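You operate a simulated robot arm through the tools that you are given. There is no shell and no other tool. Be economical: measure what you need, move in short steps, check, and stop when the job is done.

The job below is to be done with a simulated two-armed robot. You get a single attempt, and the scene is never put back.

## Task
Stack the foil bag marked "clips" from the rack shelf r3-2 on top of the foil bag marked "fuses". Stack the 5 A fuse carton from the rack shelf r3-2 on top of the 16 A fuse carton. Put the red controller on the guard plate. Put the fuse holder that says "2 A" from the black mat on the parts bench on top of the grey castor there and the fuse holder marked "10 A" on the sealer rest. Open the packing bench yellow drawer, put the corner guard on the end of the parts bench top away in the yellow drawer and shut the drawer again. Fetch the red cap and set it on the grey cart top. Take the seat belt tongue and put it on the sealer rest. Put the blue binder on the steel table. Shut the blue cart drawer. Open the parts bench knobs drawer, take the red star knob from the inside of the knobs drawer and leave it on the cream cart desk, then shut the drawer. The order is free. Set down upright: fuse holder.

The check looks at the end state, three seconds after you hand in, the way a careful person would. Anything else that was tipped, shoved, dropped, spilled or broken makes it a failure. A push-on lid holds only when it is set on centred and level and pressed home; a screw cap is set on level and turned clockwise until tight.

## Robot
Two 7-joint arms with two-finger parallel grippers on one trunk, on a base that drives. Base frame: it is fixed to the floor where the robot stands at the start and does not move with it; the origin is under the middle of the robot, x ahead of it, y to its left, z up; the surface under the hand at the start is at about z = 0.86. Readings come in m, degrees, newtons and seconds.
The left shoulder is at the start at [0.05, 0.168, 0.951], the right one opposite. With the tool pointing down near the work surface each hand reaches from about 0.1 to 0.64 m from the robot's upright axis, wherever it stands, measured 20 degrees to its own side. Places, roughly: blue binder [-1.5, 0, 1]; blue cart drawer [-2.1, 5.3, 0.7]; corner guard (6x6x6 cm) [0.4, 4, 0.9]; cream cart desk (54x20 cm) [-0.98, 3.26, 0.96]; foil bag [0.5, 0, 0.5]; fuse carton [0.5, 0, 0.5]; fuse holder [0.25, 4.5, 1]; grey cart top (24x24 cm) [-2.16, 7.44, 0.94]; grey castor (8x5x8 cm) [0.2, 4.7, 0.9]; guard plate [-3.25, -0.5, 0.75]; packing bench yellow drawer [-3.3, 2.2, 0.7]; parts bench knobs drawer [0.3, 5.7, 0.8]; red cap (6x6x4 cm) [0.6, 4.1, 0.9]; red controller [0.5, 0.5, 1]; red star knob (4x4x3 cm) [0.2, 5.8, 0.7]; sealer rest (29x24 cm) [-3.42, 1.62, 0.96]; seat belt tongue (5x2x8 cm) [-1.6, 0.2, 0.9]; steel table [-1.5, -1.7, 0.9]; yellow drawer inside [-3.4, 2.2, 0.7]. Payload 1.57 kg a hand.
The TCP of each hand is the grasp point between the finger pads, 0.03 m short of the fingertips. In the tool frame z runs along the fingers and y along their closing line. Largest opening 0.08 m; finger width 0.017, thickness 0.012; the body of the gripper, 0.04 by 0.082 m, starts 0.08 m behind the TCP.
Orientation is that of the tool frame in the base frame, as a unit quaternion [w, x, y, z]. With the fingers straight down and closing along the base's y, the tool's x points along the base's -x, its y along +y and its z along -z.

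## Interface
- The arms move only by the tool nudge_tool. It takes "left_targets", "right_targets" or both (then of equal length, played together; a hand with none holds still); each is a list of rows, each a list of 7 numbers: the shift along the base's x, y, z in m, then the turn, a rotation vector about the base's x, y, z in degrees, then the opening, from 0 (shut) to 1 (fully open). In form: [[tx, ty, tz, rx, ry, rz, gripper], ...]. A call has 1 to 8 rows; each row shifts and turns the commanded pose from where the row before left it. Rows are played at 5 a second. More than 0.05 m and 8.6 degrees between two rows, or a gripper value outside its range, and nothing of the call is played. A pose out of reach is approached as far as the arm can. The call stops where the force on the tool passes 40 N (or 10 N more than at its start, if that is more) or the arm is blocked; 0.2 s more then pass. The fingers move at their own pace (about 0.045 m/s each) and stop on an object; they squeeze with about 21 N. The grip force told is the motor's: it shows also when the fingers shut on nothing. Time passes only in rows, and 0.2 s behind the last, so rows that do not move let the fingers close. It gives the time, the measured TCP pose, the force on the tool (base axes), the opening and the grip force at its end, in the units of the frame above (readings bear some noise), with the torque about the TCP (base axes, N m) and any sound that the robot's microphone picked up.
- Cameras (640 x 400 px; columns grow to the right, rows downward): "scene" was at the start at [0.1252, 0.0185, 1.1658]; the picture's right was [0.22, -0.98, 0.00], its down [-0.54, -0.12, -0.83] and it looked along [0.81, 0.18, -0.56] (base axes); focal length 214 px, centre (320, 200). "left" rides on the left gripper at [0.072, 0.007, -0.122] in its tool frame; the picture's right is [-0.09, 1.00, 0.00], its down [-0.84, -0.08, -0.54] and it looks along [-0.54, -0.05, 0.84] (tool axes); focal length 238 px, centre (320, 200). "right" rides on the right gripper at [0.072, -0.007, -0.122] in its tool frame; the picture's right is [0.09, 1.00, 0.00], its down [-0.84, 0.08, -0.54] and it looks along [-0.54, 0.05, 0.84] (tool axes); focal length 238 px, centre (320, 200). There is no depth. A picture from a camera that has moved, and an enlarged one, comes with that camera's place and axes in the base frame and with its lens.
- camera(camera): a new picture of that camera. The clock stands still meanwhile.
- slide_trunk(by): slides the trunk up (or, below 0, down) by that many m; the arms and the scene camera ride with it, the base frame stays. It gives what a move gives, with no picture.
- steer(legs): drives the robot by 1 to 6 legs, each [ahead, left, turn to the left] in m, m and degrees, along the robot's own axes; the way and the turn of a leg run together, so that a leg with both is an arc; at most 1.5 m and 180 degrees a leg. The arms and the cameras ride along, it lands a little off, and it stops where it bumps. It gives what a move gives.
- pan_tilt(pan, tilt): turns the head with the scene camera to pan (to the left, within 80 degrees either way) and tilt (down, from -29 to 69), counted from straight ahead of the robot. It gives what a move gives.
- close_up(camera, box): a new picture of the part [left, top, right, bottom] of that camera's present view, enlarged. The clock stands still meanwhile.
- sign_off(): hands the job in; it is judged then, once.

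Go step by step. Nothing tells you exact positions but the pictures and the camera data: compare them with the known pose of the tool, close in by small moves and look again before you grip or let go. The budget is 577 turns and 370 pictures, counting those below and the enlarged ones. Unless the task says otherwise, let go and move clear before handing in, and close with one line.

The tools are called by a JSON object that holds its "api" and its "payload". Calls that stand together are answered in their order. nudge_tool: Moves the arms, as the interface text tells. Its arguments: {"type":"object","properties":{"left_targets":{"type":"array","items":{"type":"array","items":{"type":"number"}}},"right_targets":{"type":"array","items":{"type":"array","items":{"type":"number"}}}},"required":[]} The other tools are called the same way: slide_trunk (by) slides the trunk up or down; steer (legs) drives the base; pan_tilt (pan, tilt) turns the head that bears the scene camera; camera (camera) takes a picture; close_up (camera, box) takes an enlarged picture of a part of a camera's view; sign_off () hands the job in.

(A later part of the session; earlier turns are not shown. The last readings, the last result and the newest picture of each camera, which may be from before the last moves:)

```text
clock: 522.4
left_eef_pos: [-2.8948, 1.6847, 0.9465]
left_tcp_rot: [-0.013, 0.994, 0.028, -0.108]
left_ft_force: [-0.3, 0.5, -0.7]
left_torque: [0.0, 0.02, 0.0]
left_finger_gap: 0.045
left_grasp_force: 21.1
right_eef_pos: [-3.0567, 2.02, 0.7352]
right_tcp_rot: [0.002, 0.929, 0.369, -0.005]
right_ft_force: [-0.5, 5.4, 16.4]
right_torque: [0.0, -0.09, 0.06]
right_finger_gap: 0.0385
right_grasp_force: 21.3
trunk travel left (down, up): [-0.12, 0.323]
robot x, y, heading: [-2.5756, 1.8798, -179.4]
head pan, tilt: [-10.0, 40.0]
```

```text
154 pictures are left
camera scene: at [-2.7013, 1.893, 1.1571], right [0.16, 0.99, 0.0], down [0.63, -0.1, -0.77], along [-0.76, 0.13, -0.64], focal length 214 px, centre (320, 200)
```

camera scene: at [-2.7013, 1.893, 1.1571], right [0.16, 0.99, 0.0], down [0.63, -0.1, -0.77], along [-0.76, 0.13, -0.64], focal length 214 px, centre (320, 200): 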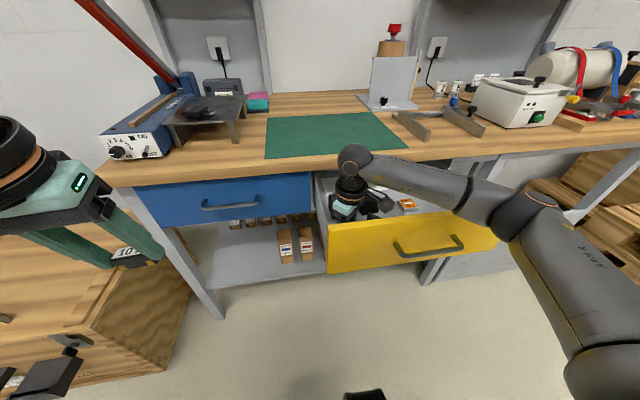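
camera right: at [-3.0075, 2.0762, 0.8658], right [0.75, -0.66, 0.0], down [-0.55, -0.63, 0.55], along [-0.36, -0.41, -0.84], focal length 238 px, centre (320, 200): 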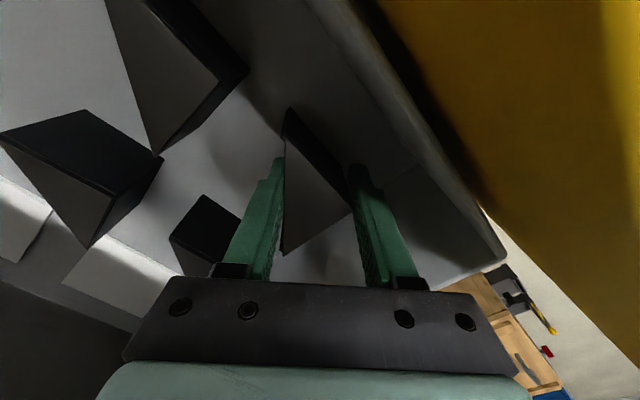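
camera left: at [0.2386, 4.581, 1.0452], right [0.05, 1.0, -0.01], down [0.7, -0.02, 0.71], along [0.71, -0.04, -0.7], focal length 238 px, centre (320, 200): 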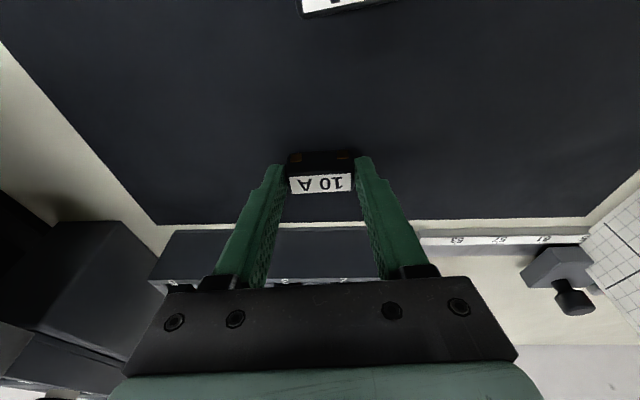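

Contact with the drawer floor. Release and lift straight out.

{"api": "nudge_tool", "payload": {"right_targets": [[0, 0, 0.001, 0, 0, 0, 0.5], [0, 0, 0, 0, 0, 0, 0.68], [0, 0, 0, 0, 0, 0, 0.68], [0, 0, 0.03, 0, 0, 0, 0.68], [0, 0, 0.045, 0, 0, 0, 0.68], [0, 0, 0.045, 0, 0, 0, 0.68], [0, 0, 0.045, 0, 0, 0, 0.68], [0.02, 0, 0.04, 0, 0, 0, 0.68]]}}

{"api": "camera", "payload": {"camera": "right"}}

```text
clock: 524.2
left_eef_pos: [-2.8947, 1.6853, 0.946]
left_tcp_rot: [-0.012, 0.994, 0.028, -0.108]
left_ft_force: [0.1, -0.4, -0.5]
left_torque: [-0.01, -0.02, -0.02]
left_finger_gap: 0.0452
left_grasp_force: 20.4
right_eef_pos: [-3.0361, 2.0242, 0.9394]
right_tcp_rot: [0.003, 0.928, 0.371, -0.005]
right_ft_force: [-0.6, 0.4, -0.8]
right_torque: [-0.01, -0.02, -0.04]
right_finger_gap: 0.0543
right_grasp_force: 0.1
trunk travel left (down, up): [-0.12, 0.323]
robot x, y, heading: [-2.579, 1.8799, -179.3]
head pan, tilt: [-10.0, 40.0]
```

```text
153 pictures are left
camera right: at [-2.9873, 2.0797, 1.0607], right [0.75, -0.66, 0.0], down [-0.55, -0.63, 0.55], along [-0.36, -0.41, -0.84], focal length 238 px, centre (320, 200)
```

right: 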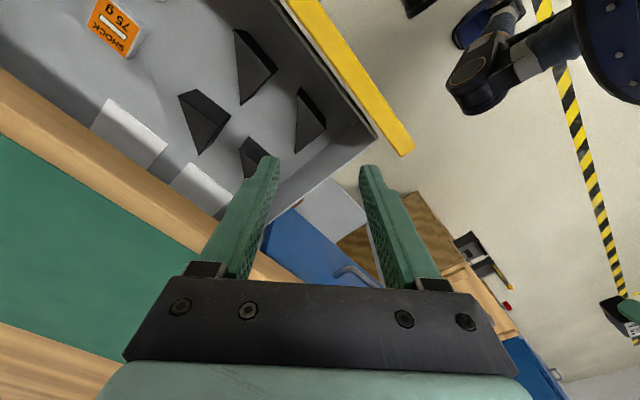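

The guard sits in its cell. Now I back off slightly and turn the right hand to point forward for pushing the drawer shut.

{"api": "steer", "payload": {"legs": [[-0.12, 0, 0]]}}

{"api": "nudge_tool", "payload": {"right_targets": [[0, 0.02, 0, 0, 0, -8.5, 0.4], [0, 0.02, 0, 0, 0, -8.5, 0.2], [0, 0.02, 0, 0, 0, -8.5, 0], [0, 0.02, 0, 0, 0, -8.5, 0], [0, 0.02, 0, 0, 0, -8.5, 0], [-0.01, 0, 0, 0, 8.5, 0, 0], [-0.01, 0, 0, 0, 8.5, 0, 0], [-0.01, 0, 0, 0, 8.5, 0, 0]]}}

{"api": "nudge_tool", "payload": {"right_targets": [[-0.01, 0, -0.02, 0, 8.5, 0, 0], [-0.01, 0, -0.03, 0, 8.5, 0, 0], [-0.01, 0, -0.03, 0, 8.5, 0, 0], [-0.01, 0, -0.03, 0, 8.5, 0, 0]]}}

{"api": "camera", "payload": {"camera": "scene"}}

```text
clock: 525.4
left_eef_pos: [-2.7765, 1.6856, 0.9467]
left_tcp_rot: [-0.012, 0.994, 0.029, -0.108]
left_ft_force: [0.5, 0.4, -1.0]
left_torque: [0.03, -0.02, 0.0]
left_finger_gap: 0.0451
left_grasp_force: 20.7
right_eef_pos: [-2.9196, 2.0254, 0.9391]
right_tcp_rot: [0.004, 0.929, 0.371, -0.003]
right_ft_force: [-0.1, 0.3, -0.2]
right_torque: [0.0, 0.01, 0.0]
right_finger_gap: 0.0545
right_grasp_force: 0.1
trunk travel left (down, up): [-0.12, 0.323]
robot x, y, heading: [-2.4567, 1.8817, -179.4]
head pan, tilt: [-10.0, 40.0]
```

```text
clock: 527.2
left_eef_pos: [-2.778, 1.6856, 0.9459]
left_tcp_rot: [-0.011, 0.994, 0.028, -0.106]
left_ft_force: [0.2, -0.1, 0.0]
left_torque: [0.03, 0.04, 0.03]
left_finger_gap: 0.0447
left_grasp_force: 21.4
right_eef_pos: [-2.9462, 2.1266, 0.9393]
right_tcp_rot: [0.0, 0.974, 0.01, -0.225]
right_ft_force: [0.0, 0.6, -0.1]
right_torque: [0.04, -0.01, -0.02]
right_finger_gap: 0.0
right_grasp_force: 21.6
trunk travel left (down, up): [-0.12, 0.323]
robot x, y, heading: [-2.4606, 1.8855, -179.4]
head pan, tilt: [-10.0, 40.0]
```

```text
clock: 528.2
left_eef_pos: [-2.7769, 1.6863, 0.9457]
left_tcp_rot: [-0.012, 0.994, 0.029, -0.106]
left_ft_force: [-1.0, 0.9, 0.2]
left_torque: [0.02, -0.05, 0.0]
left_finger_gap: 0.0449
left_grasp_force: 21.1
right_eef_pos: [-2.9916, 2.1265, 0.8554]
right_tcp_rot: [-0.001, 0.865, 0.008, -0.502]
right_ft_force: [-1.3, 0.2, 5.1]
right_torque: [0.01, 0.04, 0.02]
right_finger_gap: 0.0
right_grasp_force: 20.8
trunk travel left (down, up): [-0.12, 0.323]
robot x, y, heading: [-2.4599, 1.8851, -179.3]
head pan, tilt: [-10.0, 40.0]
stopped in row 4 (right hand): the force on the tool passed its limit at 76 N (the readings are from after the stop); the commanded pose is now the measured one
```

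```text
152 pictures are left
camera scene: at [-2.5848, 1.8941, 1.1566], right [0.16, 0.99, 0.0], down [0.63, -0.1, -0.77], along [-0.76, 0.12, -0.64], focal length 214 px, centre (320, 200)
```

scene: 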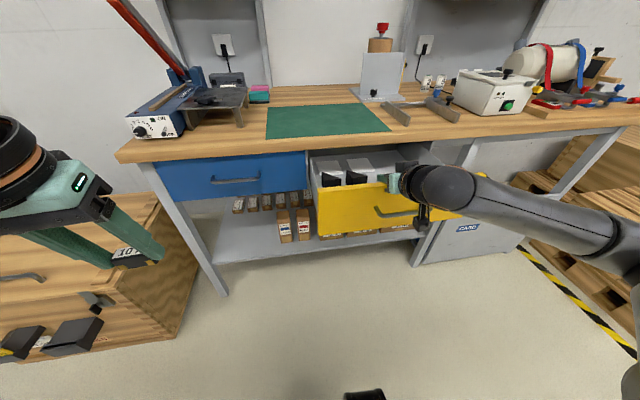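

My fingertips met the panel's top edge. Lift, back off in front of the panel, then lower.

{"api": "nudge_tool", "payload": {"right_targets": [[0, 0, 0.03, 0, 0, 0, 0], [0.04, 0, 0.01, 0, 0, 0, 0]]}}

{"api": "steer", "payload": {"legs": [[-0.08, 0, 0]]}}

{"api": "nudge_tool", "payload": {"right_targets": [[0, 0.02, -0.04, 0, 3, 0, 0], [0, 0.02, -0.04, 0, 3, 0, 0], [0, 0.02, -0.02, 0, 3, 0, 0]]}}

{"api": "camera", "payload": {"camera": "right"}}

{"api": "close_up", "payload": {"camera": "scene", "box": [290, 130, 490, 270]}}

```text
clock: 528.8
left_eef_pos: [-2.7761, 1.6869, 0.9464]
left_tcp_rot: [-0.012, 0.994, 0.029, -0.107]
left_ft_force: [0.2, 0.0, -1.9]
left_torque: [0.04, -0.01, -0.02]
left_finger_gap: 0.0449
left_grasp_force: 21.1
right_eef_pos: [-2.9513, 2.1254, 0.8936]
right_tcp_rot: [-0.002, 0.867, 0.008, -0.499]
right_ft_force: [-0.8, 0.1, -0.4]
right_torque: [0.0, 0.01, 0.02]
right_finger_gap: 0.0002
right_grasp_force: 21.1
trunk travel left (down, up): [-0.12, 0.323]
robot x, y, heading: [-2.4591, 1.8822, -179.0]
head pan, tilt: [-10.0, 40.0]
```

```text
clock: 529.9
left_eef_pos: [-2.6974, 1.6876, 0.946]
left_tcp_rot: [-0.013, 0.994, 0.027, -0.108]
left_ft_force: [0.0, -0.4, -0.2]
left_torque: [-0.03, 0.01, 0.01]
left_finger_gap: 0.045
left_grasp_force: 21.0
right_eef_pos: [-2.8706, 2.1258, 0.8934]
right_tcp_rot: [-0.001, 0.866, 0.008, -0.5]
right_ft_force: [-0.1, 0.1, -0.2]
right_torque: [-0.01, 0.01, 0.04]
right_finger_gap: 0.0001
right_grasp_force: 21.0
trunk travel left (down, up): [-0.12, 0.323]
robot x, y, heading: [-2.3809, 1.883, -179.7]
head pan, tilt: [-10.0, 40.0]
```

```text
clock: 530.7
left_eef_pos: [-2.6977, 1.6879, 0.9462]
left_tcp_rot: [-0.012, 0.994, 0.028, -0.106]
left_ft_force: [0.5, -0.1, -0.1]
left_torque: [0.0, 0.0, -0.05]
left_finger_gap: 0.0449
left_grasp_force: 20.6
right_eef_pos: [-2.8705, 2.167, 0.815]
right_tcp_rot: [-0.002, 0.839, 0.008, -0.544]
right_ft_force: [0.1, -0.3, 0.2]
right_torque: [-0.02, 0.0, 0.06]
right_finger_gap: 0.0003
right_grasp_force: 21.1
right hand out of reach, approached as far as the arm can: row 3
trunk travel left (down, up): [-0.12, 0.323]
robot x, y, heading: [-2.3783, 1.8871, -179.3]
head pan, tilt: [-10.0, 40.0]
```

```text
151 pictures are left
camera right: at [-2.7292, 2.1739, 0.7989], right [0.05, -0.99, -0.1], down [0.16, -0.09, 0.98], along [-0.99, -0.06, 0.15], focal length 238 px, centre (320, 200)
```

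right: 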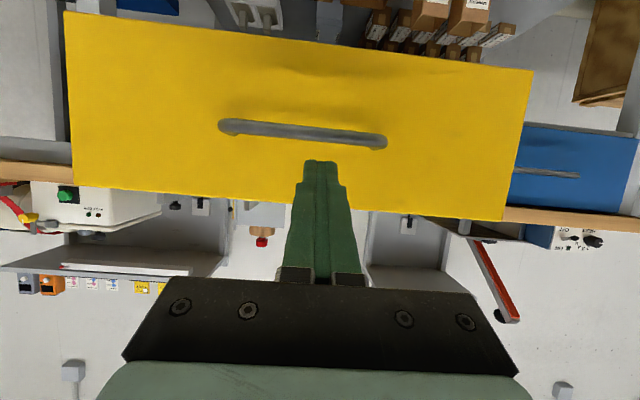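

```text
2.86 times, centred on (390, 200) of scene
camera zoom: at [-2.505, 1.8952, 1.1567], right [0.16, 0.99, 0.0], down [0.63, -0.11, -0.77], along [-0.76, 0.13, -0.64], focal length 613 px, centre (120, 200)
```

zoom: 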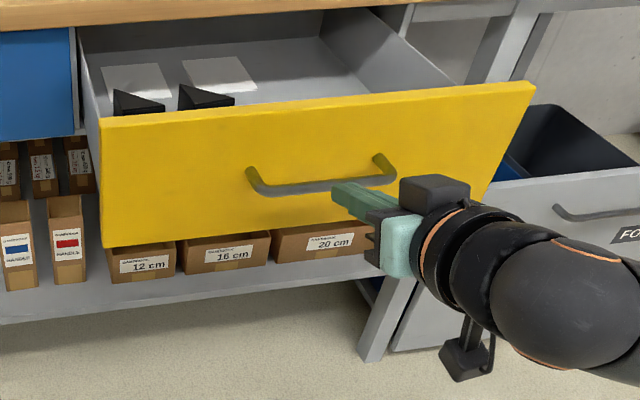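

The closed fingertips point at the panel just above the handle. I push it shut by driving forward.

{"api": "steer", "payload": {"legs": [[0.27, 0, 0]]}}

{"api": "camera", "payload": {"camera": "scene"}}

```text
clock: 532.6
left_eef_pos: [-2.9728, 1.6847, 0.9463]
left_tcp_rot: [-0.013, 0.994, 0.027, -0.107]
left_ft_force: [0.1, 0.4, -0.4]
left_torque: [-0.02, -0.02, 0.01]
left_finger_gap: 0.045
left_grasp_force: 20.6
right_eef_pos: [-3.1441, 2.164, 0.8156]
right_tcp_rot: [-0.003, 0.839, 0.006, -0.544]
right_ft_force: [-0.3, -0.8, 1.0]
right_torque: [-0.03, 0.01, -0.01]
right_finger_gap: 0.0
right_grasp_force: 21.3
trunk travel left (down, up): [-0.12, 0.323]
robot x, y, heading: [-2.6545, 1.877, -179.2]
head pan, tilt: [-10.0, 40.0]
```

```text
149 pictures are left
camera scene: at [-2.7794, 1.8928, 1.1567], right [0.17, 0.99, 0.0], down [0.63, -0.11, -0.77], along [-0.76, 0.13, -0.64], focal length 214 px, centre (320, 200)
```

scene: 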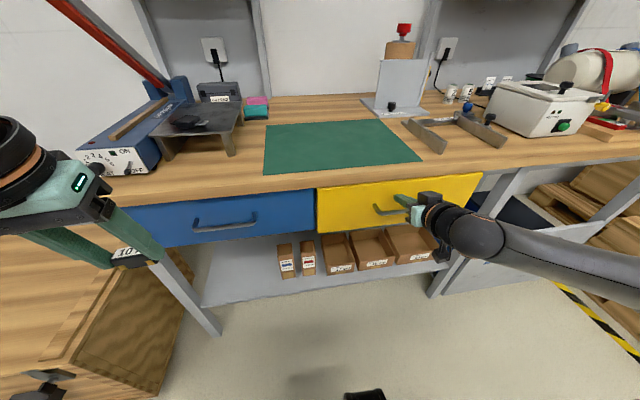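

Nearly closed; push the last bit with the arm until it stops.

{"api": "nudge_tool", "payload": {"right_targets": [[-0.01, 0, 0, 0, 0, 0, 0], [-0.01, 0, 0, 0, 0, 0, 0], [-0.008, 0, 0, 0, 0, 0, 0], [-0.006, 0, 0, 0, 0, 0, 0], [-0.006, 0, 0, 0, 0, 0, 0]]}}

{"api": "close_up", "payload": {"camera": "scene", "box": [290, 150, 510, 270]}}

```text
clock: 533.5
left_eef_pos: [-2.9695, 1.6874, 0.9478]
left_tcp_rot: [-0.012, 0.994, 0.027, -0.108]
left_ft_force: [0.5, 0.5, -0.3]
left_torque: [0.01, 0.02, 0.01]
left_finger_gap: 0.0448
left_grasp_force: 21.4
right_eef_pos: [-3.1692, 2.164, 0.8152]
right_tcp_rot: [-0.002, 0.84, 0.008, -0.542]
right_ft_force: [19.7, 1.9, 6.5]
right_torque: [0.13, 0.14, -0.06]
right_finger_gap: 0.0
right_grasp_force: 21.0
trunk travel left (down, up): [-0.12, 0.323]
robot x, y, heading: [-2.6512, 1.8777, -179.5]
head pan, tilt: [-10.0, 40.0]
stopped in row 4 (right hand): the force on the tool passed its limit at 49 N (the readings are from after the stop); the commanded pose is now the measured one
```

```text
2.91 times, centred on (400, 210) of scene
camera zoom: at [-2.7763, 1.893, 1.1571], right [0.17, 0.99, 0.0], down [0.63, -0.11, -0.77], along [-0.76, 0.13, -0.64], focal length 624 px, centre (87, 171)
```

zoom: 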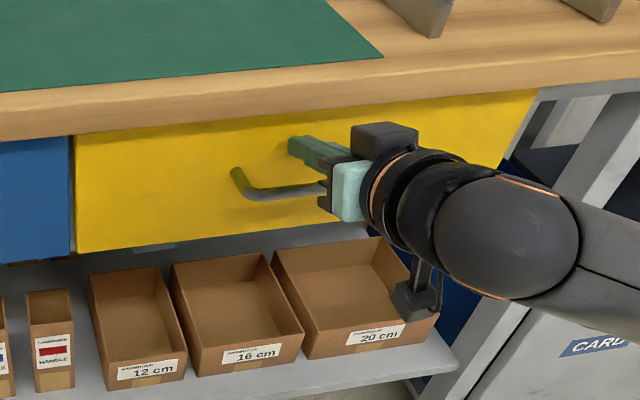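

The drawer is shut. I back the right hand off, then raise the trunk for placing the 10 A holder on the rest's free front-right area (≈(-3.325,1.718)).

{"api": "nudge_tool", "payload": {"right_targets": [[0.04, 0, 0.01, 0, 0, 0, 0], [0.045, 0, 0.015, 0, 0, 0, 0]]}}

{"api": "steer", "payload": {"legs": [[-0.15, 0, 0]]}}

{"api": "slide_trunk", "payload": {"by": 0.22}}

{"api": "nudge_tool", "payload": {"right_targets": [[0.02, 0, 0.02, 0, -8, 0, 0], [0.02, 0, 0.02, 0, -8, 0, 0], [0.02, 0, 0.02, 0, -8, 0, 0], [0, 0, 0.03, 0, -8, 0, 0], [0, 0, 0.03, 0, -8, 0, 0], [0, 0, 0.03, 0, -8, 0, 0], [0, 0, 0.03, 0, -8, 0, 0]]}}

{"api": "pan_tilt", "payload": {"pan": 12, "tilt": 33}}

{"api": "camera", "payload": {"camera": "scene"}}

```text
clock: 534.1
left_eef_pos: [-2.9718, 1.6861, 0.9452]
left_tcp_rot: [-0.012, 0.994, 0.027, -0.107]
left_ft_force: [-0.5, -0.7, 0.0]
left_torque: [-0.01, 0.01, -0.01]
left_finger_gap: 0.045
left_grasp_force: 21.4
right_eef_pos: [-3.1059, 2.1664, 0.8339]
right_tcp_rot: [-0.003, 0.841, 0.006, -0.54]
right_ft_force: [0.3, -0.4, 0.6]
right_torque: [0.01, 0.01, -0.01]
right_finger_gap: 0.0
right_grasp_force: 21.3
right hand out of reach, approached as far as the arm can: row 2
trunk travel left (down, up): [-0.12, 0.323]
robot x, y, heading: [-2.6545, 1.8795, -179.8]
head pan, tilt: [-10.0, 40.0]
```

```text
clock: 535.5
left_eef_pos: [-2.8213, 1.6876, 0.9457]
left_tcp_rot: [-0.012, 0.994, 0.026, -0.107]
left_ft_force: [-0.2, 0.3, -0.5]
left_torque: [0.0, -0.03, 0.03]
left_finger_gap: 0.045
left_grasp_force: 21.2
right_eef_pos: [-2.9544, 2.1667, 0.8339]
right_tcp_rot: [-0.002, 0.841, 0.008, -0.541]
right_ft_force: [0.1, 0.9, 0.2]
right_torque: [0.03, -0.01, 0.0]
right_finger_gap: 0.0002
right_grasp_force: 21.4
trunk travel left (down, up): [-0.12, 0.323]
robot x, y, heading: [-2.502, 1.8813, -179.5]
head pan, tilt: [-10.0, 40.0]
```

```text
clock: 537.8
left_eef_pos: [-2.8209, 1.6871, 1.167]
left_tcp_rot: [-0.013, 0.994, 0.026, -0.107]
left_ft_force: [0.0, 1.0, -0.9]
left_torque: [-0.02, 0.02, 0.01]
left_finger_gap: 0.0446
left_grasp_force: 21.0
right_eef_pos: [-2.9548, 2.1666, 1.0553]
right_tcp_rot: [-0.001, 0.842, 0.009, -0.54]
right_ft_force: [0.4, -0.5, -0.9]
right_torque: [0.0, -0.03, 0.04]
right_finger_gap: 0.0001
right_grasp_force: 21.0
trunk travel left (down, up): [-0.34, 0.103]
robot x, y, heading: [-2.5021, 1.8802, -179.7]
head pan, tilt: [-10.0, 40.0]
```

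```text
clock: 539.4
left_eef_pos: [-2.8204, 1.6861, 1.1666]
left_tcp_rot: [-0.012, 0.994, 0.027, -0.108]
left_ft_force: [-0.6, -0.1, 0.5]
left_torque: [0.04, -0.03, 0.01]
left_finger_gap: 0.045
left_grasp_force: 21.2
right_eef_pos: [-2.9006, 2.1702, 1.2335]
right_tcp_rot: [0.002, 0.997, 0.007, -0.082]
right_ft_force: [0.6, -0.1, 0.4]
right_torque: [0.01, 0.01, 0.0]
right_finger_gap: 0.0003
right_grasp_force: 20.6
right hand out of reach, approached as far as the arm can: row 1
trunk travel left (down, up): [-0.34, 0.103]
robot x, y, heading: [-2.5044, 1.8824, -179.6]
head pan, tilt: [-10.0, 40.0]
```

```text
clock: 540.3
left_eef_pos: [-2.8209, 1.6881, 1.1663]
left_tcp_rot: [-0.013, 0.994, 0.027, -0.105]
left_ft_force: [-0.4, -0.6, 0.7]
left_torque: [0.01, 0.0, -0.01]
left_finger_gap: 0.0453
left_grasp_force: 21.1
right_eef_pos: [-2.9011, 2.1689, 1.2324]
right_tcp_rot: [0.002, 0.997, 0.008, -0.083]
right_ft_force: [-0.1, 0.6, 0.0]
right_torque: [-0.02, 0.04, 0.0]
right_finger_gap: 0.0
right_grasp_force: 21.1
trunk travel left (down, up): [-0.34, 0.103]
robot x, y, heading: [-2.5019, 1.8793, -179.3]
head pan, tilt: [12.0, 33.0]
```

```text
147 pictures are left
camera scene: at [-2.631, 1.8607, 1.3873], right [-0.22, 0.98, 0.0], down [0.53, 0.12, -0.84], along [-0.82, -0.18, -0.54], focal length 214 px, centre (320, 200)
```

scene: 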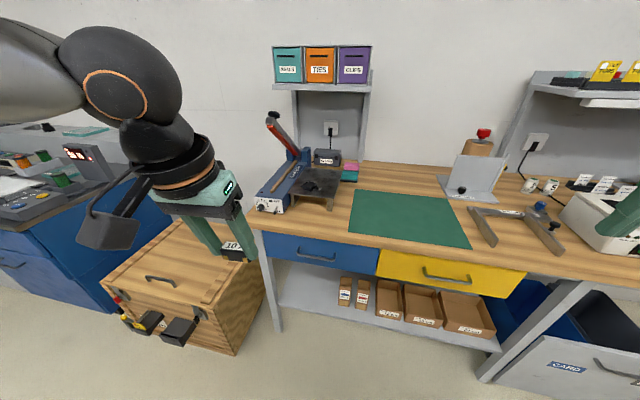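

{"api": "steer", "payload": {"legs": [[0.29, -0.03, -0.5]]}}

{"api": "nudge_tool", "payload": {"left_targets": [[-0.045, 0, 0, 0, 0, 0, 0], [-0.045, 0, 0, 0, 0, 0, 0], [-0.045, 0, -0.01, 0, 0, 0, 0], [-0.04, 0, -0.02, 0, 0, 0, 0]]}}

{"api": "camera", "payload": {"camera": "left"}}

{"api": "close_up", "payload": {"camera": "scene", "box": [180, 110, 360, 270]}}

```text
clock: 542.3
left_eef_pos: [-3.1089, 1.7153, 1.1659]
left_tcp_rot: [-0.013, 0.994, 0.025, -0.106]
left_ft_force: [0.0, 0.6, 0.5]
left_torque: [0.0, -0.02, -0.01]
left_finger_gap: 0.0448
left_grasp_force: 20.8
right_eef_pos: [-3.1889, 2.1984, 1.2322]
right_tcp_rot: [0.003, 0.997, 0.006, -0.082]
right_ft_force: [-0.3, -0.1, 0.3]
right_torque: [0.01, -0.02, -0.01]
right_finger_gap: 0.0001
right_grasp_force: 20.9
trunk travel left (down, up): [-0.34, 0.103]
robot x, y, heading: [-2.7896, 1.9114, -180.0]
head pan, tilt: [12.0, 33.0]
```

```text
clock: 543.3
left_eef_pos: [-3.2844, 1.7136, 1.1348]
left_tcp_rot: [-0.013, 0.994, 0.025, -0.106]
left_ft_force: [-0.8, 0.2, -0.4]
left_torque: [-0.01, 0.0, -0.02]
left_finger_gap: 0.045
left_grasp_force: 20.8
right_eef_pos: [-3.189, 2.1984, 1.2328]
right_tcp_rot: [0.002, 0.997, 0.006, -0.082]
right_ft_force: [0.7, -0.5, 0.2]
right_torque: [0.02, 0.02, 0.01]
right_finger_gap: 0.0001
right_grasp_force: 20.8
trunk travel left (down, up): [-0.34, 0.103]
robot x, y, heading: [-2.7893, 1.908, -179.8]
head pan, tilt: [12.0, 33.0]
```

```text
146 pictures are left
camera left: at [-3.1863, 1.7087, 1.2381], right [-0.04, -1.0, -0.01], down [-0.7, 0.02, 0.71], along [-0.71, 0.04, -0.71], focal length 238 px, centre (320, 200)
```

left: 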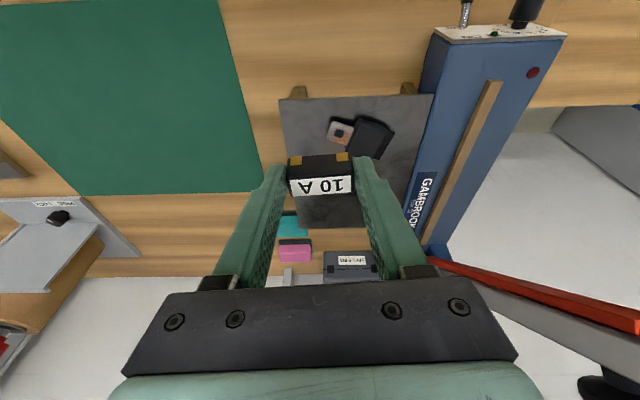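

```text
2.50 times, centred on (270, 190) of scene
camera zoom: at [-2.9189, 1.8889, 1.3873], right [-0.21, 0.98, 0.0], down [0.53, 0.12, -0.84], along [-0.82, -0.18, -0.55], focal length 536 px, centre (445, 225)
```

zoom: 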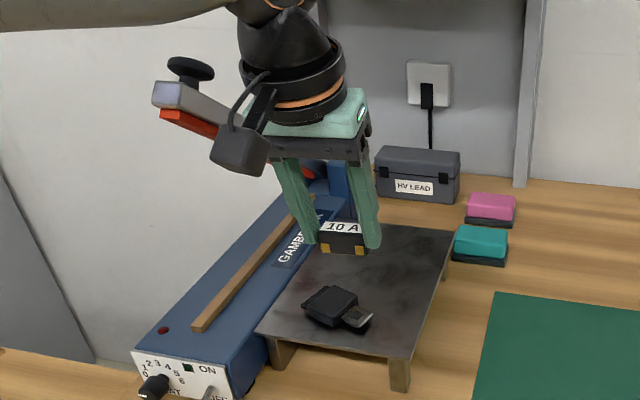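

The tongue takes the front; better spot is behind it: (-3.40,1.73). I creep closer and move over it.

{"api": "steer", "payload": {"legs": [[0.035, 0, 0]]}}

{"api": "nudge_tool", "payload": {"left_targets": [[-0.035, 0.008, -0.02, 0, 0, 0, 0], [-0.035, 0.008, -0.02, 0, 0, 0, 0], [-0.005, 0, -0.03, 0, 0, 0, 0]]}}

{"api": "camera", "payload": {"camera": "left"}}

```text
clock: 544.1
left_eef_pos: [-3.3181, 1.714, 1.1337]
left_tcp_rot: [-0.013, 0.994, 0.025, -0.107]
left_ft_force: [-1.2, -0.2, -0.3]
left_torque: [-0.01, -0.02, 0.01]
left_finger_gap: 0.0451
left_grasp_force: 20.5
right_eef_pos: [-3.2231, 2.2, 1.2315]
right_tcp_rot: [0.002, 0.997, 0.006, -0.082]
right_ft_force: [-0.3, -0.6, 0.2]
right_torque: [-0.03, -0.02, -0.02]
right_finger_gap: 0.0
right_grasp_force: 20.8
trunk travel left (down, up): [-0.34, 0.103]
robot x, y, heading: [-2.8264, 1.909, -179.6]
head pan, tilt: [12.0, 33.0]
```

```text
clock: 544.9
left_eef_pos: [-3.3749, 1.7166, 1.0601]
left_tcp_rot: [-0.013, 0.994, 0.025, -0.107]
left_ft_force: [0.2, -0.2, -1.0]
left_torque: [-0.02, 0.0, 0.02]
left_finger_gap: 0.0449
left_grasp_force: 21.0
left hand out of reach, approached as far as the arm can: row 2
right_eef_pos: [-3.2215, 2.2001, 1.2328]
right_tcp_rot: [0.002, 0.997, 0.006, -0.082]
right_ft_force: [0.1, -0.3, -0.6]
right_torque: [0.04, -0.02, -0.01]
right_finger_gap: 0.0
right_grasp_force: 20.8
trunk travel left (down, up): [-0.34, 0.103]
robot x, y, heading: [-2.8264, 1.9096, -179.7]
head pan, tilt: [12.0, 33.0]
```

```text
144 pictures are left
camera left: at [-3.2776, 1.7113, 1.1645], right [-0.04, -1.0, -0.01], down [-0.7, 0.02, 0.71], along [-0.71, 0.04, -0.7], focal length 238 px, centre (320, 200)
```

left: 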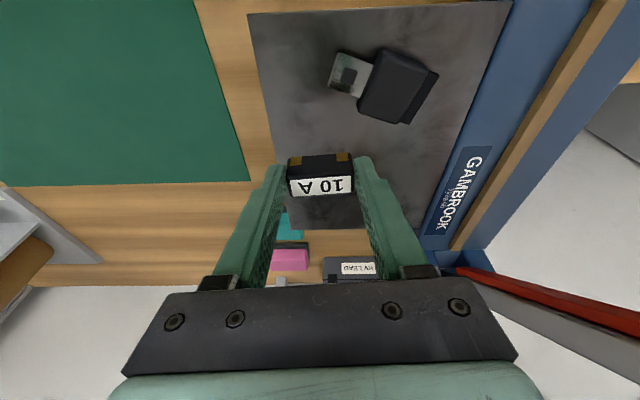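

{"api": "nudge_tool", "payload": {"left_targets": [[0, 0.006, -0.02, 0, 0, 0, 0], [-0.012, 0.004, -0.01, 0, 0, 0, 0], [-0.012, 0, 0, 0, 0, 0, 0]]}}

{"api": "camera", "payload": {"camera": "left"}}

```text
clock: 545.7
left_eef_pos: [-3.3788, 1.7081, 1.0345]
left_tcp_rot: [-0.012, 0.994, 0.025, -0.108]
left_ft_force: [-0.6, -0.1, -0.2]
left_torque: [-0.04, 0.02, 0.01]
left_finger_gap: 0.0452
left_grasp_force: 21.0
left hand out of reach, approached as far as the arm can: row 1, 2, 3
right_eef_pos: [-3.223, 2.199, 1.233]
right_tcp_rot: [0.002, 0.997, 0.006, -0.083]
right_ft_force: [-0.3, 0.5, 0.7]
right_torque: [0.03, 0.03, 0.01]
right_finger_gap: 0.0
right_grasp_force: 21.3
trunk travel left (down, up): [-0.34, 0.103]
robot x, y, heading: [-2.8252, 1.9053, -179.7]
head pan, tilt: [12.0, 33.0]
```

```text
143 pictures are left
camera left: at [-3.2817, 1.7033, 1.1375], right [-0.04, -1.0, -0.01], down [-0.7, 0.02, 0.71], along [-0.71, 0.04, -0.7], focal length 238 px, centre (320, 200)
```

left: 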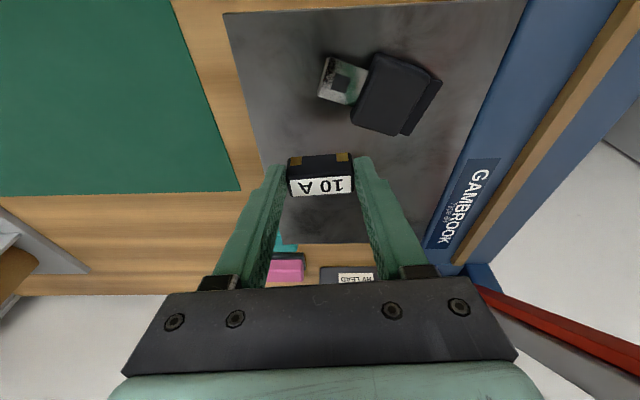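

{"api": "steer", "payload": {"legs": [[0.02, -0.022, 0]]}}

{"api": "camera", "payload": {"camera": "left"}}

```text
clock: 546.6
left_eef_pos: [-3.3985, 1.7301, 1.0338]
left_tcp_rot: [-0.012, 0.994, 0.025, -0.107]
left_ft_force: [0.5, 0.2, -0.7]
left_torque: [-0.04, 0.0, -0.01]
left_finger_gap: 0.0451
left_grasp_force: 21.0
right_eef_pos: [-3.2412, 2.2211, 1.2325]
right_tcp_rot: [0.002, 0.997, 0.006, -0.082]
right_ft_force: [0.5, -0.6, 0.7]
right_torque: [0.0, -0.02, -0.02]
right_finger_gap: 0.0
right_grasp_force: 21.0
trunk travel left (down, up): [-0.34, 0.103]
robot x, y, heading: [-2.8443, 1.9299, -179.4]
head pan, tilt: [12.0, 33.0]
```

```text
142 pictures are left
camera left: at [-3.3014, 1.7257, 1.1376], right [-0.04, -1.0, -0.01], down [-0.7, 0.02, 0.71], along [-0.71, 0.04, -0.7], focal length 238 px, centre (320, 200)
```

left: 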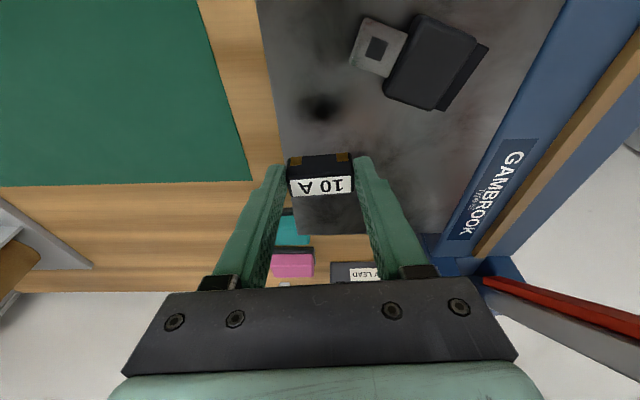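

Good spot now. Shift 1 cm left for edge margin and lower in small steps.

{"api": "nudge_tool", "payload": {"left_targets": [[0, -0.009, -0.01, 0, 0, 0, 0], [0, 0, -0.012, 0, 0, 0, 0], [0, 0, -0.006, 0, 0, 0, 0], [0, 0, -0.004, 0, 0, 0, 0]]}}

{"api": "camera", "payload": {"camera": "left"}}

```text
clock: 547.6
left_eef_pos: [-3.3988, 1.7204, 1.003]
left_tcp_rot: [-0.013, 0.994, 0.026, -0.108]
left_ft_force: [0.2, 0.5, -0.6]
left_torque: [0.01, -0.01, 0.01]
left_finger_gap: 0.045
left_grasp_force: 20.5
right_eef_pos: [-3.2407, 2.2205, 1.2332]
right_tcp_rot: [0.002, 0.997, 0.006, -0.082]
right_ft_force: [0.2, 0.1, -0.1]
right_torque: [0.02, -0.04, -0.03]
right_finger_gap: 0.0
right_grasp_force: 20.2
trunk travel left (down, up): [-0.34, 0.103]
robot x, y, heading: [-2.8414, 1.9308, -179.8]
head pan, tilt: [12.0, 33.0]
```

```text
141 pictures are left
camera left: at [-3.3017, 1.716, 1.106], right [-0.04, -1.0, -0.01], down [-0.7, 0.02, 0.71], along [-0.71, 0.04, -0.7], focal length 238 px, centre (320, 200)
```

left: 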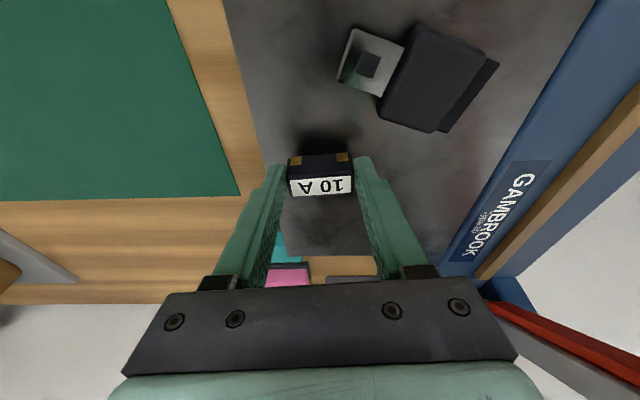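

{"api": "nudge_tool", "payload": {"left_targets": [[0, 0, -0.004, 0, 0, 0, 0], [0, 0, -0.003, 0, 0, 0, 0], [0, 0, -0.002, 0, 0, 0, 0], [0, 0, -0.002, 0, 0, 0, 0]]}}

{"api": "close_up", "payload": {"camera": "left", "box": [260, 100, 380, 200]}}

```text
clock: 548.6
left_eef_pos: [-3.3978, 1.7213, 0.9936]
left_tcp_rot: [-0.015, 0.994, 0.025, -0.11]
left_ft_force: [1.1, -0.8, 6.5]
left_torque: [-0.21, 0.02, 0.03]
left_finger_gap: 0.0451
left_grasp_force: 21.5
right_eef_pos: [-3.2403, 2.2209, 1.2324]
right_tcp_rot: [0.001, 0.996, 0.006, -0.083]
right_ft_force: [-0.2, -0.2, 0.4]
right_torque: [-0.01, 0.01, 0.0]
right_finger_gap: 0.0
right_grasp_force: 20.8
trunk travel left (down, up): [-0.34, 0.103]
robot x, y, heading: [-2.8423, 1.93, -179.5]
head pan, tilt: [12.0, 33.0]
```

```text
4.00 times, centred on (320, 150) of left
camera zoom: at [-3.299, 1.7159, 1.0957], right [-0.04, -1.0, -0.01], down [-0.7, 0.02, 0.71], along [-0.71, 0.04, -0.7], focal length 953 px, centre (320, 400)
```

zoom: 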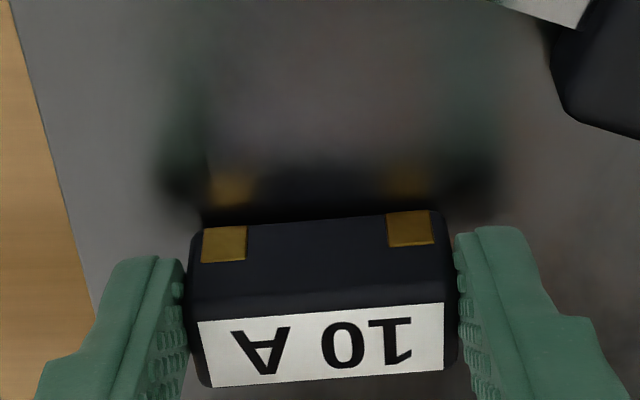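

Contact (6.5 N). Open gently and rise straight up.

{"api": "nudge_tool", "payload": {"left_targets": [[0, 0, 0.0008, 0, 0, 0, 0.6], [0, 0, 0, 0, 0, 0, 0.75], [0, 0, 0, 0, 0, 0, 0.75], [0, 0, 0.02, 0, 0, 0, 0.75], [0, 0, 0.04, 0, 0, 0, 0.75], [0.01, 0, 0.045, 0, 0, 0, 0.75], [0.04, 0, 0.02, 0, 0, 0, 0.75], [0.045, 0, 0, 0, 0, 0, 0.75]]}}

{"api": "close_up", "payload": {"camera": "scene", "box": [200, 130, 380, 270]}}

```text
clock: 550.4
left_eef_pos: [-3.3031, 1.7238, 1.1199]
left_tcp_rot: [-0.012, 0.994, 0.025, -0.108]
left_ft_force: [-0.3, -1.3, -0.6]
left_torque: [-0.02, 0.03, 0.01]
left_finger_gap: 0.0599
left_grasp_force: 0.0
right_eef_pos: [-3.2399, 2.2208, 1.2333]
right_tcp_rot: [0.002, 0.997, 0.007, -0.082]
right_ft_force: [0.3, -0.2, -0.2]
right_torque: [0.01, -0.02, -0.02]
right_finger_gap: 0.0
right_grasp_force: 20.9
trunk travel left (down, up): [-0.34, 0.103]
robot x, y, heading: [-2.8437, 1.9327, -180.0]
head pan, tilt: [12.0, 33.0]
```

```text
2.86 times, centred on (290, 200) of scene
camera zoom: at [-2.9709, 1.9106, 1.3875], right [-0.21, 0.98, 0.0], down [0.53, 0.12, -0.84], along [-0.82, -0.18, -0.54], focal length 613 px, centre (406, 200)
```

zoom: 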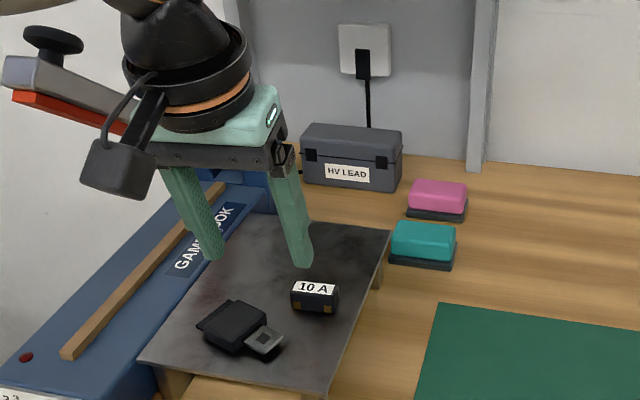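

The 10 A holder stands upright on the rest. Next: back along the corridor to the blue cart drawer, then the knobs drawer.

{"api": "nudge_tool", "payload": {"left_targets": [[0.045, 0, 0, 0, -4, 0, 0.75], [0.045, 0, 0, 0, -4, 0, 0.75], [0.04, 0, 0, 0, -4, 0, 0.75]], "right_targets": [[0.045, 0, 0, 0, -3, 0, 0.3], [0.03, 0, 0, 0, -3, 0, 0.3], [0.0, 0, 0, 0, -3, 0, 0.3]]}}

{"api": "steer", "payload": {"legs": [[-0.7, 0, 0], [0, -1.35, 0], [-0.42, 0, 0], [0, -0.9, 0], [-0.5, 0, 0], [0, -1.1, 0]]}}

{"api": "pan_tilt", "payload": {"pan": 0, "tilt": 25}}

{"api": "camera", "payload": {"camera": "scene"}}

```text
clock: 551.2
left_eef_pos: [-3.1748, 1.7232, 1.1148]
left_tcp_rot: [-0.01, 1.0, 0.026, -0.003]
left_ft_force: [-0.1, -0.1, 0.3]
left_torque: [0.04, 0.02, 0.02]
left_finger_gap: 0.0603
left_grasp_force: 0.1
right_eef_pos: [-3.1631, 2.2208, 1.232]
right_tcp_rot: [0.003, 1.0, 0.006, -0.005]
right_ft_force: [-0.5, -0.2, 0.2]
right_torque: [-0.02, -0.01, -0.01]
right_finger_gap: 0.024
right_grasp_force: 0.0
trunk travel left (down, up): [-0.34, 0.103]
robot x, y, heading: [-2.8446, 1.932, -179.7]
head pan, tilt: [12.0, 33.0]
```

```text
clock: 589.0
left_eef_pos: [-1.7706, 5.1137, 1.115]
left_tcp_rot: [-0.011, 0.996, 0.091, -0.004]
left_ft_force: [-0.4, -0.8, 0.3]
left_torque: [-0.02, 0.0, -0.01]
left_finger_gap: 0.0598
left_grasp_force: 0.1
right_eef_pos: [-1.8239, 5.6085, 1.2336]
right_tcp_rot: [0.003, 0.998, 0.071, -0.004]
right_ft_force: [-0.1, -0.2, 0.0]
right_torque: [0.01, 0.01, -0.02]
right_finger_gap: 0.0239
right_grasp_force: 0.0
trunk travel left (down, up): [-0.34, 0.103]
robot x, y, heading: [-1.4675, 5.3631, -172.4]
head pan, tilt: [12.0, 33.0]
```

```text
clock: 589.7
left_eef_pos: [-1.7699, 5.1154, 1.1159]
left_tcp_rot: [-0.01, 0.996, 0.091, -0.003]
left_ft_force: [0.5, 0.7, 1.3]
left_torque: [-0.01, 0.04, -0.01]
left_finger_gap: 0.06
left_grasp_force: 0.0
right_eef_pos: [-1.823, 5.6101, 1.2322]
right_tcp_rot: [0.003, 0.997, 0.071, -0.004]
right_ft_force: [-0.3, -0.8, -0.4]
right_torque: [-0.01, 0.01, -0.01]
right_finger_gap: 0.0239
right_grasp_force: 0.1
trunk travel left (down, up): [-0.34, 0.103]
robot x, y, heading: [-1.4688, 5.3632, -172.3]
head pan, tilt: [0.0, 25.0]
```

```text
138 pictures are left
camera scene: at [-1.5997, 5.345, 1.4], right [-0.14, 0.99, 0.0], down [0.42, 0.06, -0.91], along [-0.9, -0.12, -0.42], focal length 214 px, centre (320, 200)
```

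scene: 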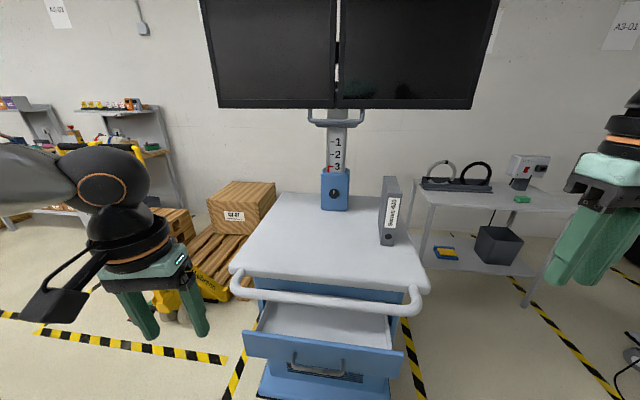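

The blue cart's drawer is right ahead, open. I back off a little, square up, lower the trunk and prepare the right hand pointing forward.

{"api": "steer", "payload": {"legs": [[-0.3, 0, -7.6]]}}

{"api": "slide_trunk", "payload": {"by": -0.33}}

{"api": "nudge_tool", "payload": {"right_targets": [[-0.02, -0.02, 0, 0, 8.5, 0, 0], [-0.02, -0.02, 0, 0, 8.5, 0, 0], [-0.02, -0.02, 0, 0, 8.5, 0, 0], [-0.02, -0.02, -0.02, 0, 8.5, 0, 0], [-0.02, -0.02, -0.02, 0, 8.5, 0, 0], [-0.02, -0.02, -0.03, 0, 8.5, 0, 0], [-0.02, -0.02, -0.03, 0, 8.5, 0, 0], [-0.02, -0.02, -0.03, 0, 6, 0, 0]]}}

{"api": "camera", "payload": {"camera": "scene"}}

{"api": "camera", "payload": {"camera": "right"}}

```text
clock: 591.7
left_eef_pos: [-1.5064, 5.1762, 1.1162]
left_tcp_rot: [-0.011, 1.0, 0.028, -0.003]
left_ft_force: [0.2, 0.5, 0.5]
left_torque: [0.02, 0.0, -0.02]
left_finger_gap: 0.0599
left_grasp_force: 0.1
right_eef_pos: [-1.4963, 5.6742, 1.2325]
right_tcp_rot: [0.002, 1.0, 0.007, -0.004]
right_ft_force: [-0.9, -0.5, -0.1]
right_torque: [0.02, 0.01, -0.01]
right_finger_gap: 0.0239
right_grasp_force: 0.0
trunk travel left (down, up): [-0.34, 0.103]
robot x, y, heading: [-1.1737, 5.3838, -179.5]
head pan, tilt: [0.0, 25.0]
```

```text
clock: 595.0
left_eef_pos: [-1.5053, 5.1753, 0.7856]
left_tcp_rot: [-0.011, 1.0, 0.028, -0.003]
left_ft_force: [0.9, 0.8, -0.4]
left_torque: [0.04, 0.01, -0.01]
left_finger_gap: 0.0601
left_grasp_force: 0.1
right_eef_pos: [-1.4972, 5.6731, 0.9018]
right_tcp_rot: [0.003, 1.0, 0.006, -0.005]
right_ft_force: [-0.5, 0.3, 0.1]
right_torque: [0.0, 0.0, 0.0]
right_finger_gap: 0.0239
right_grasp_force: 0.0
trunk travel left (down, up): [-0.01, 0.433]
robot x, y, heading: [-1.1749, 5.3855, -179.4]
head pan, tilt: [0.0, 25.0]
```

```text
clock: 596.8
left_eef_pos: [-1.5064, 5.175, 0.7852]
left_tcp_rot: [-0.011, 1.0, 0.027, -0.003]
left_ft_force: [0.5, 0.6, -0.2]
left_torque: [0.02, -0.02, 0.02]
left_finger_gap: 0.0599
left_grasp_force: 0.0
right_eef_pos: [-1.6555, 5.5128, 0.7702]
right_tcp_rot: [-0.001, 0.839, 0.007, -0.544]
right_ft_force: [0.7, 0.0, 1.0]
right_torque: [0.02, 0.01, -0.03]
right_finger_gap: 0.0
right_grasp_force: 20.9
trunk travel left (down, up): [-0.01, 0.433]
robot x, y, heading: [-1.1743, 5.3838, -179.7]
head pan, tilt: [0.0, 25.0]
```

```text
137 pictures are left
camera scene: at [-1.3084, 5.3827, 1.0701], right [-0.01, 1.0, 0.0], down [0.42, 0.0, -0.91], along [-0.91, -0.01, -0.42], focal length 214 px, centre (320, 200)
```

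scene: 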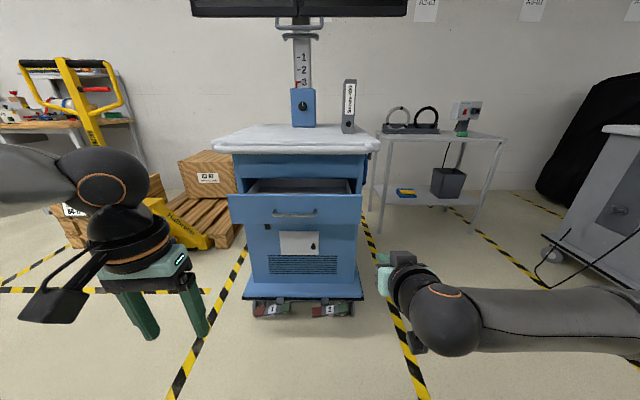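

```text
136 pictures are left
camera right: at [-1.5144, 5.5218, 0.7535], right [0.05, -0.99, -0.09], down [0.16, -0.08, 0.98], along [-0.99, -0.06, 0.15], focal length 238 px, centre (320, 200)
```

right: 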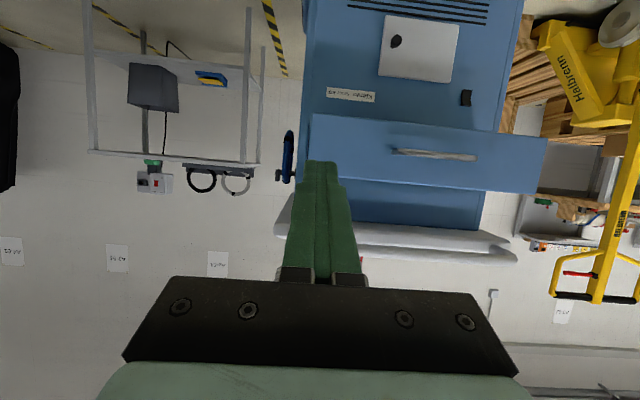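

Drawer panel spans y 5.07–5.52, z 0.67–0.78, at x≈-1.98. I line up the fingertips on its middle just below the handle.

{"api": "steer", "payload": {"legs": [[0, 0.22, 0.5]]}}

{"api": "nudge_tool", "payload": {"right_targets": [[-0.01, 0, -0.025, 0, 0, 0, 0], [-0.01, 0, -0.025, 0, 0, 0, 0], [-0.01, 0, -0.02, 0, 0, 0, 0]]}}

{"api": "camera", "payload": {"camera": "right"}}

```text
clock: 599.3
left_eef_pos: [-1.5026, 4.9538, 0.7851]
left_tcp_rot: [-0.01, 0.999, 0.031, -0.003]
left_ft_force: [-0.3, -0.9, -0.4]
left_torque: [-0.03, -0.01, -0.03]
left_finger_gap: 0.06
left_grasp_force: 0.1
right_eef_pos: [-1.6551, 5.2925, 0.7701]
right_tcp_rot: [0.0, 0.839, 0.01, -0.544]
right_ft_force: [-0.5, 0.7, 0.1]
right_torque: [0.0, -0.03, 0.01]
right_finger_gap: 0.0002
right_grasp_force: 20.7
trunk travel left (down, up): [-0.01, 0.433]
robot x, y, heading: [-1.1732, 5.166, -179.3]
head pan, tilt: [0.0, 25.0]
```

```text
clock: 600.1
left_eef_pos: [-1.5022, 4.954, 0.7854]
left_tcp_rot: [-0.011, 0.999, 0.032, -0.003]
left_ft_force: [-0.8, -0.5, 0.3]
left_torque: [0.0, 0.01, 0.0]
left_finger_gap: 0.0601
left_grasp_force: 0.0
right_eef_pos: [-1.6859, 5.2888, 0.6997]
right_tcp_rot: [0.001, 0.838, 0.011, -0.545]
right_ft_force: [0.4, -0.1, 0.9]
right_torque: [-0.01, -0.01, -0.01]
right_finger_gap: 0.0
right_grasp_force: 20.9
trunk travel left (down, up): [-0.01, 0.433]
robot x, y, heading: [-1.173, 5.1658, -179.1]
head pan, tilt: [0.0, 25.0]
```

```text
135 pictures are left
camera right: at [-1.544, 5.2989, 0.6841], right [0.05, -0.99, -0.1], down [0.16, -0.09, 0.98], along [-0.99, -0.07, 0.15], focal length 238 px, centre (320, 200)
```

right: 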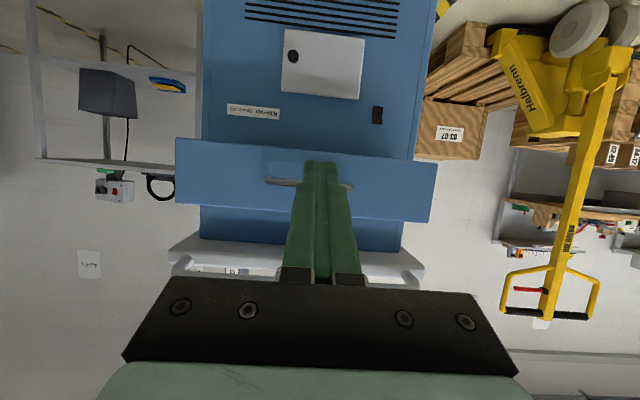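

{"api": "steer", "payload": {"legs": [[0.4, 0, 0]]}}

{"api": "camera", "payload": {"camera": "scene"}}

```text
clock: 602.6
left_eef_pos: [-1.9063, 4.9544, 0.7865]
left_tcp_rot: [-0.01, 1.0, 0.026, -0.003]
left_ft_force: [0.3, 0.3, 0.1]
left_torque: [0.01, 0.02, -0.03]
left_finger_gap: 0.0601
left_grasp_force: 0.1
right_eef_pos: [-2.0862, 5.2904, 0.6989]
right_tcp_rot: [-0.002, 0.84, 0.007, -0.543]
right_ft_force: [22.8, 3.3, 1.0]
right_torque: [0.01, -0.13, -0.11]
right_finger_gap: 0.0002
right_grasp_force: 21.3
trunk travel left (down, up): [-0.01, 0.433]
robot x, y, heading: [-1.5756, 5.1568, -180.0]
head pan, tilt: [0.0, 25.0]
```

```text
134 pictures are left
camera scene: at [-1.7081, 5.1602, 1.0702], right [-0.01, 1.0, 0.0], down [0.42, 0.0, -0.91], along [-0.91, 0.0, -0.42], focal length 214 px, centre (320, 200)
```

scene: 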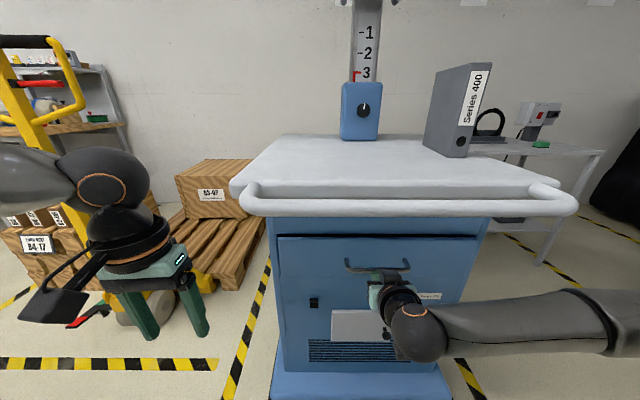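

{"api": "nudge_tool", "payload": {"right_targets": [[-0.008, 0, 0, 0, 0, 0, 0], [-0.008, 0, 0, 0, 0, 0, 0], [-0.006, 0, 0, 0, 0, 0, 0]]}}

{"api": "close_up", "payload": {"camera": "scene", "box": [230, 170, 530, 350]}}

```text
clock: 603.0
left_eef_pos: [-1.9062, 4.9547, 0.7862]
left_tcp_rot: [-0.01, 1.0, 0.027, -0.004]
left_ft_force: [1.0, 0.7, 0.8]
left_torque: [0.02, 0.0, -0.01]
left_finger_gap: 0.06
left_grasp_force: 0.0
right_eef_pos: [-2.0866, 5.2895, 0.6978]
right_tcp_rot: [-0.001, 0.841, 0.009, -0.541]
right_ft_force: [13.5, 2.0, 4.8]
right_torque: [0.0, 0.11, -0.09]
right_finger_gap: 0.0001
right_grasp_force: 20.9
trunk travel left (down, up): [-0.01, 0.433]
robot x, y, heading: [-1.5748, 5.1603, -179.8]
head pan, tilt: [0.0, 25.0]
stopped in row 1 (right hand): the force on the tool passed its limit at 52 N (the readings are from after the stop); the commanded pose is now the measured one
```

```text
2.13 times, centred on (380, 260) of scene
camera zoom: at [-1.7074, 5.1604, 1.0703], right [0.0, 1.0, 0.0], down [0.42, 0.0, -0.91], along [-0.91, 0.0, -0.42], focal length 458 px, centre (192, 72)
```

zoom: 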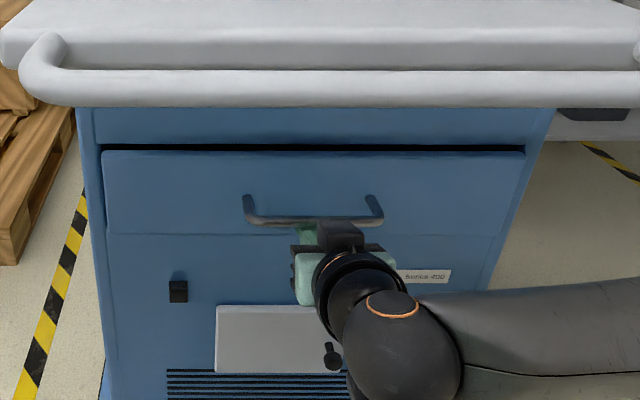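

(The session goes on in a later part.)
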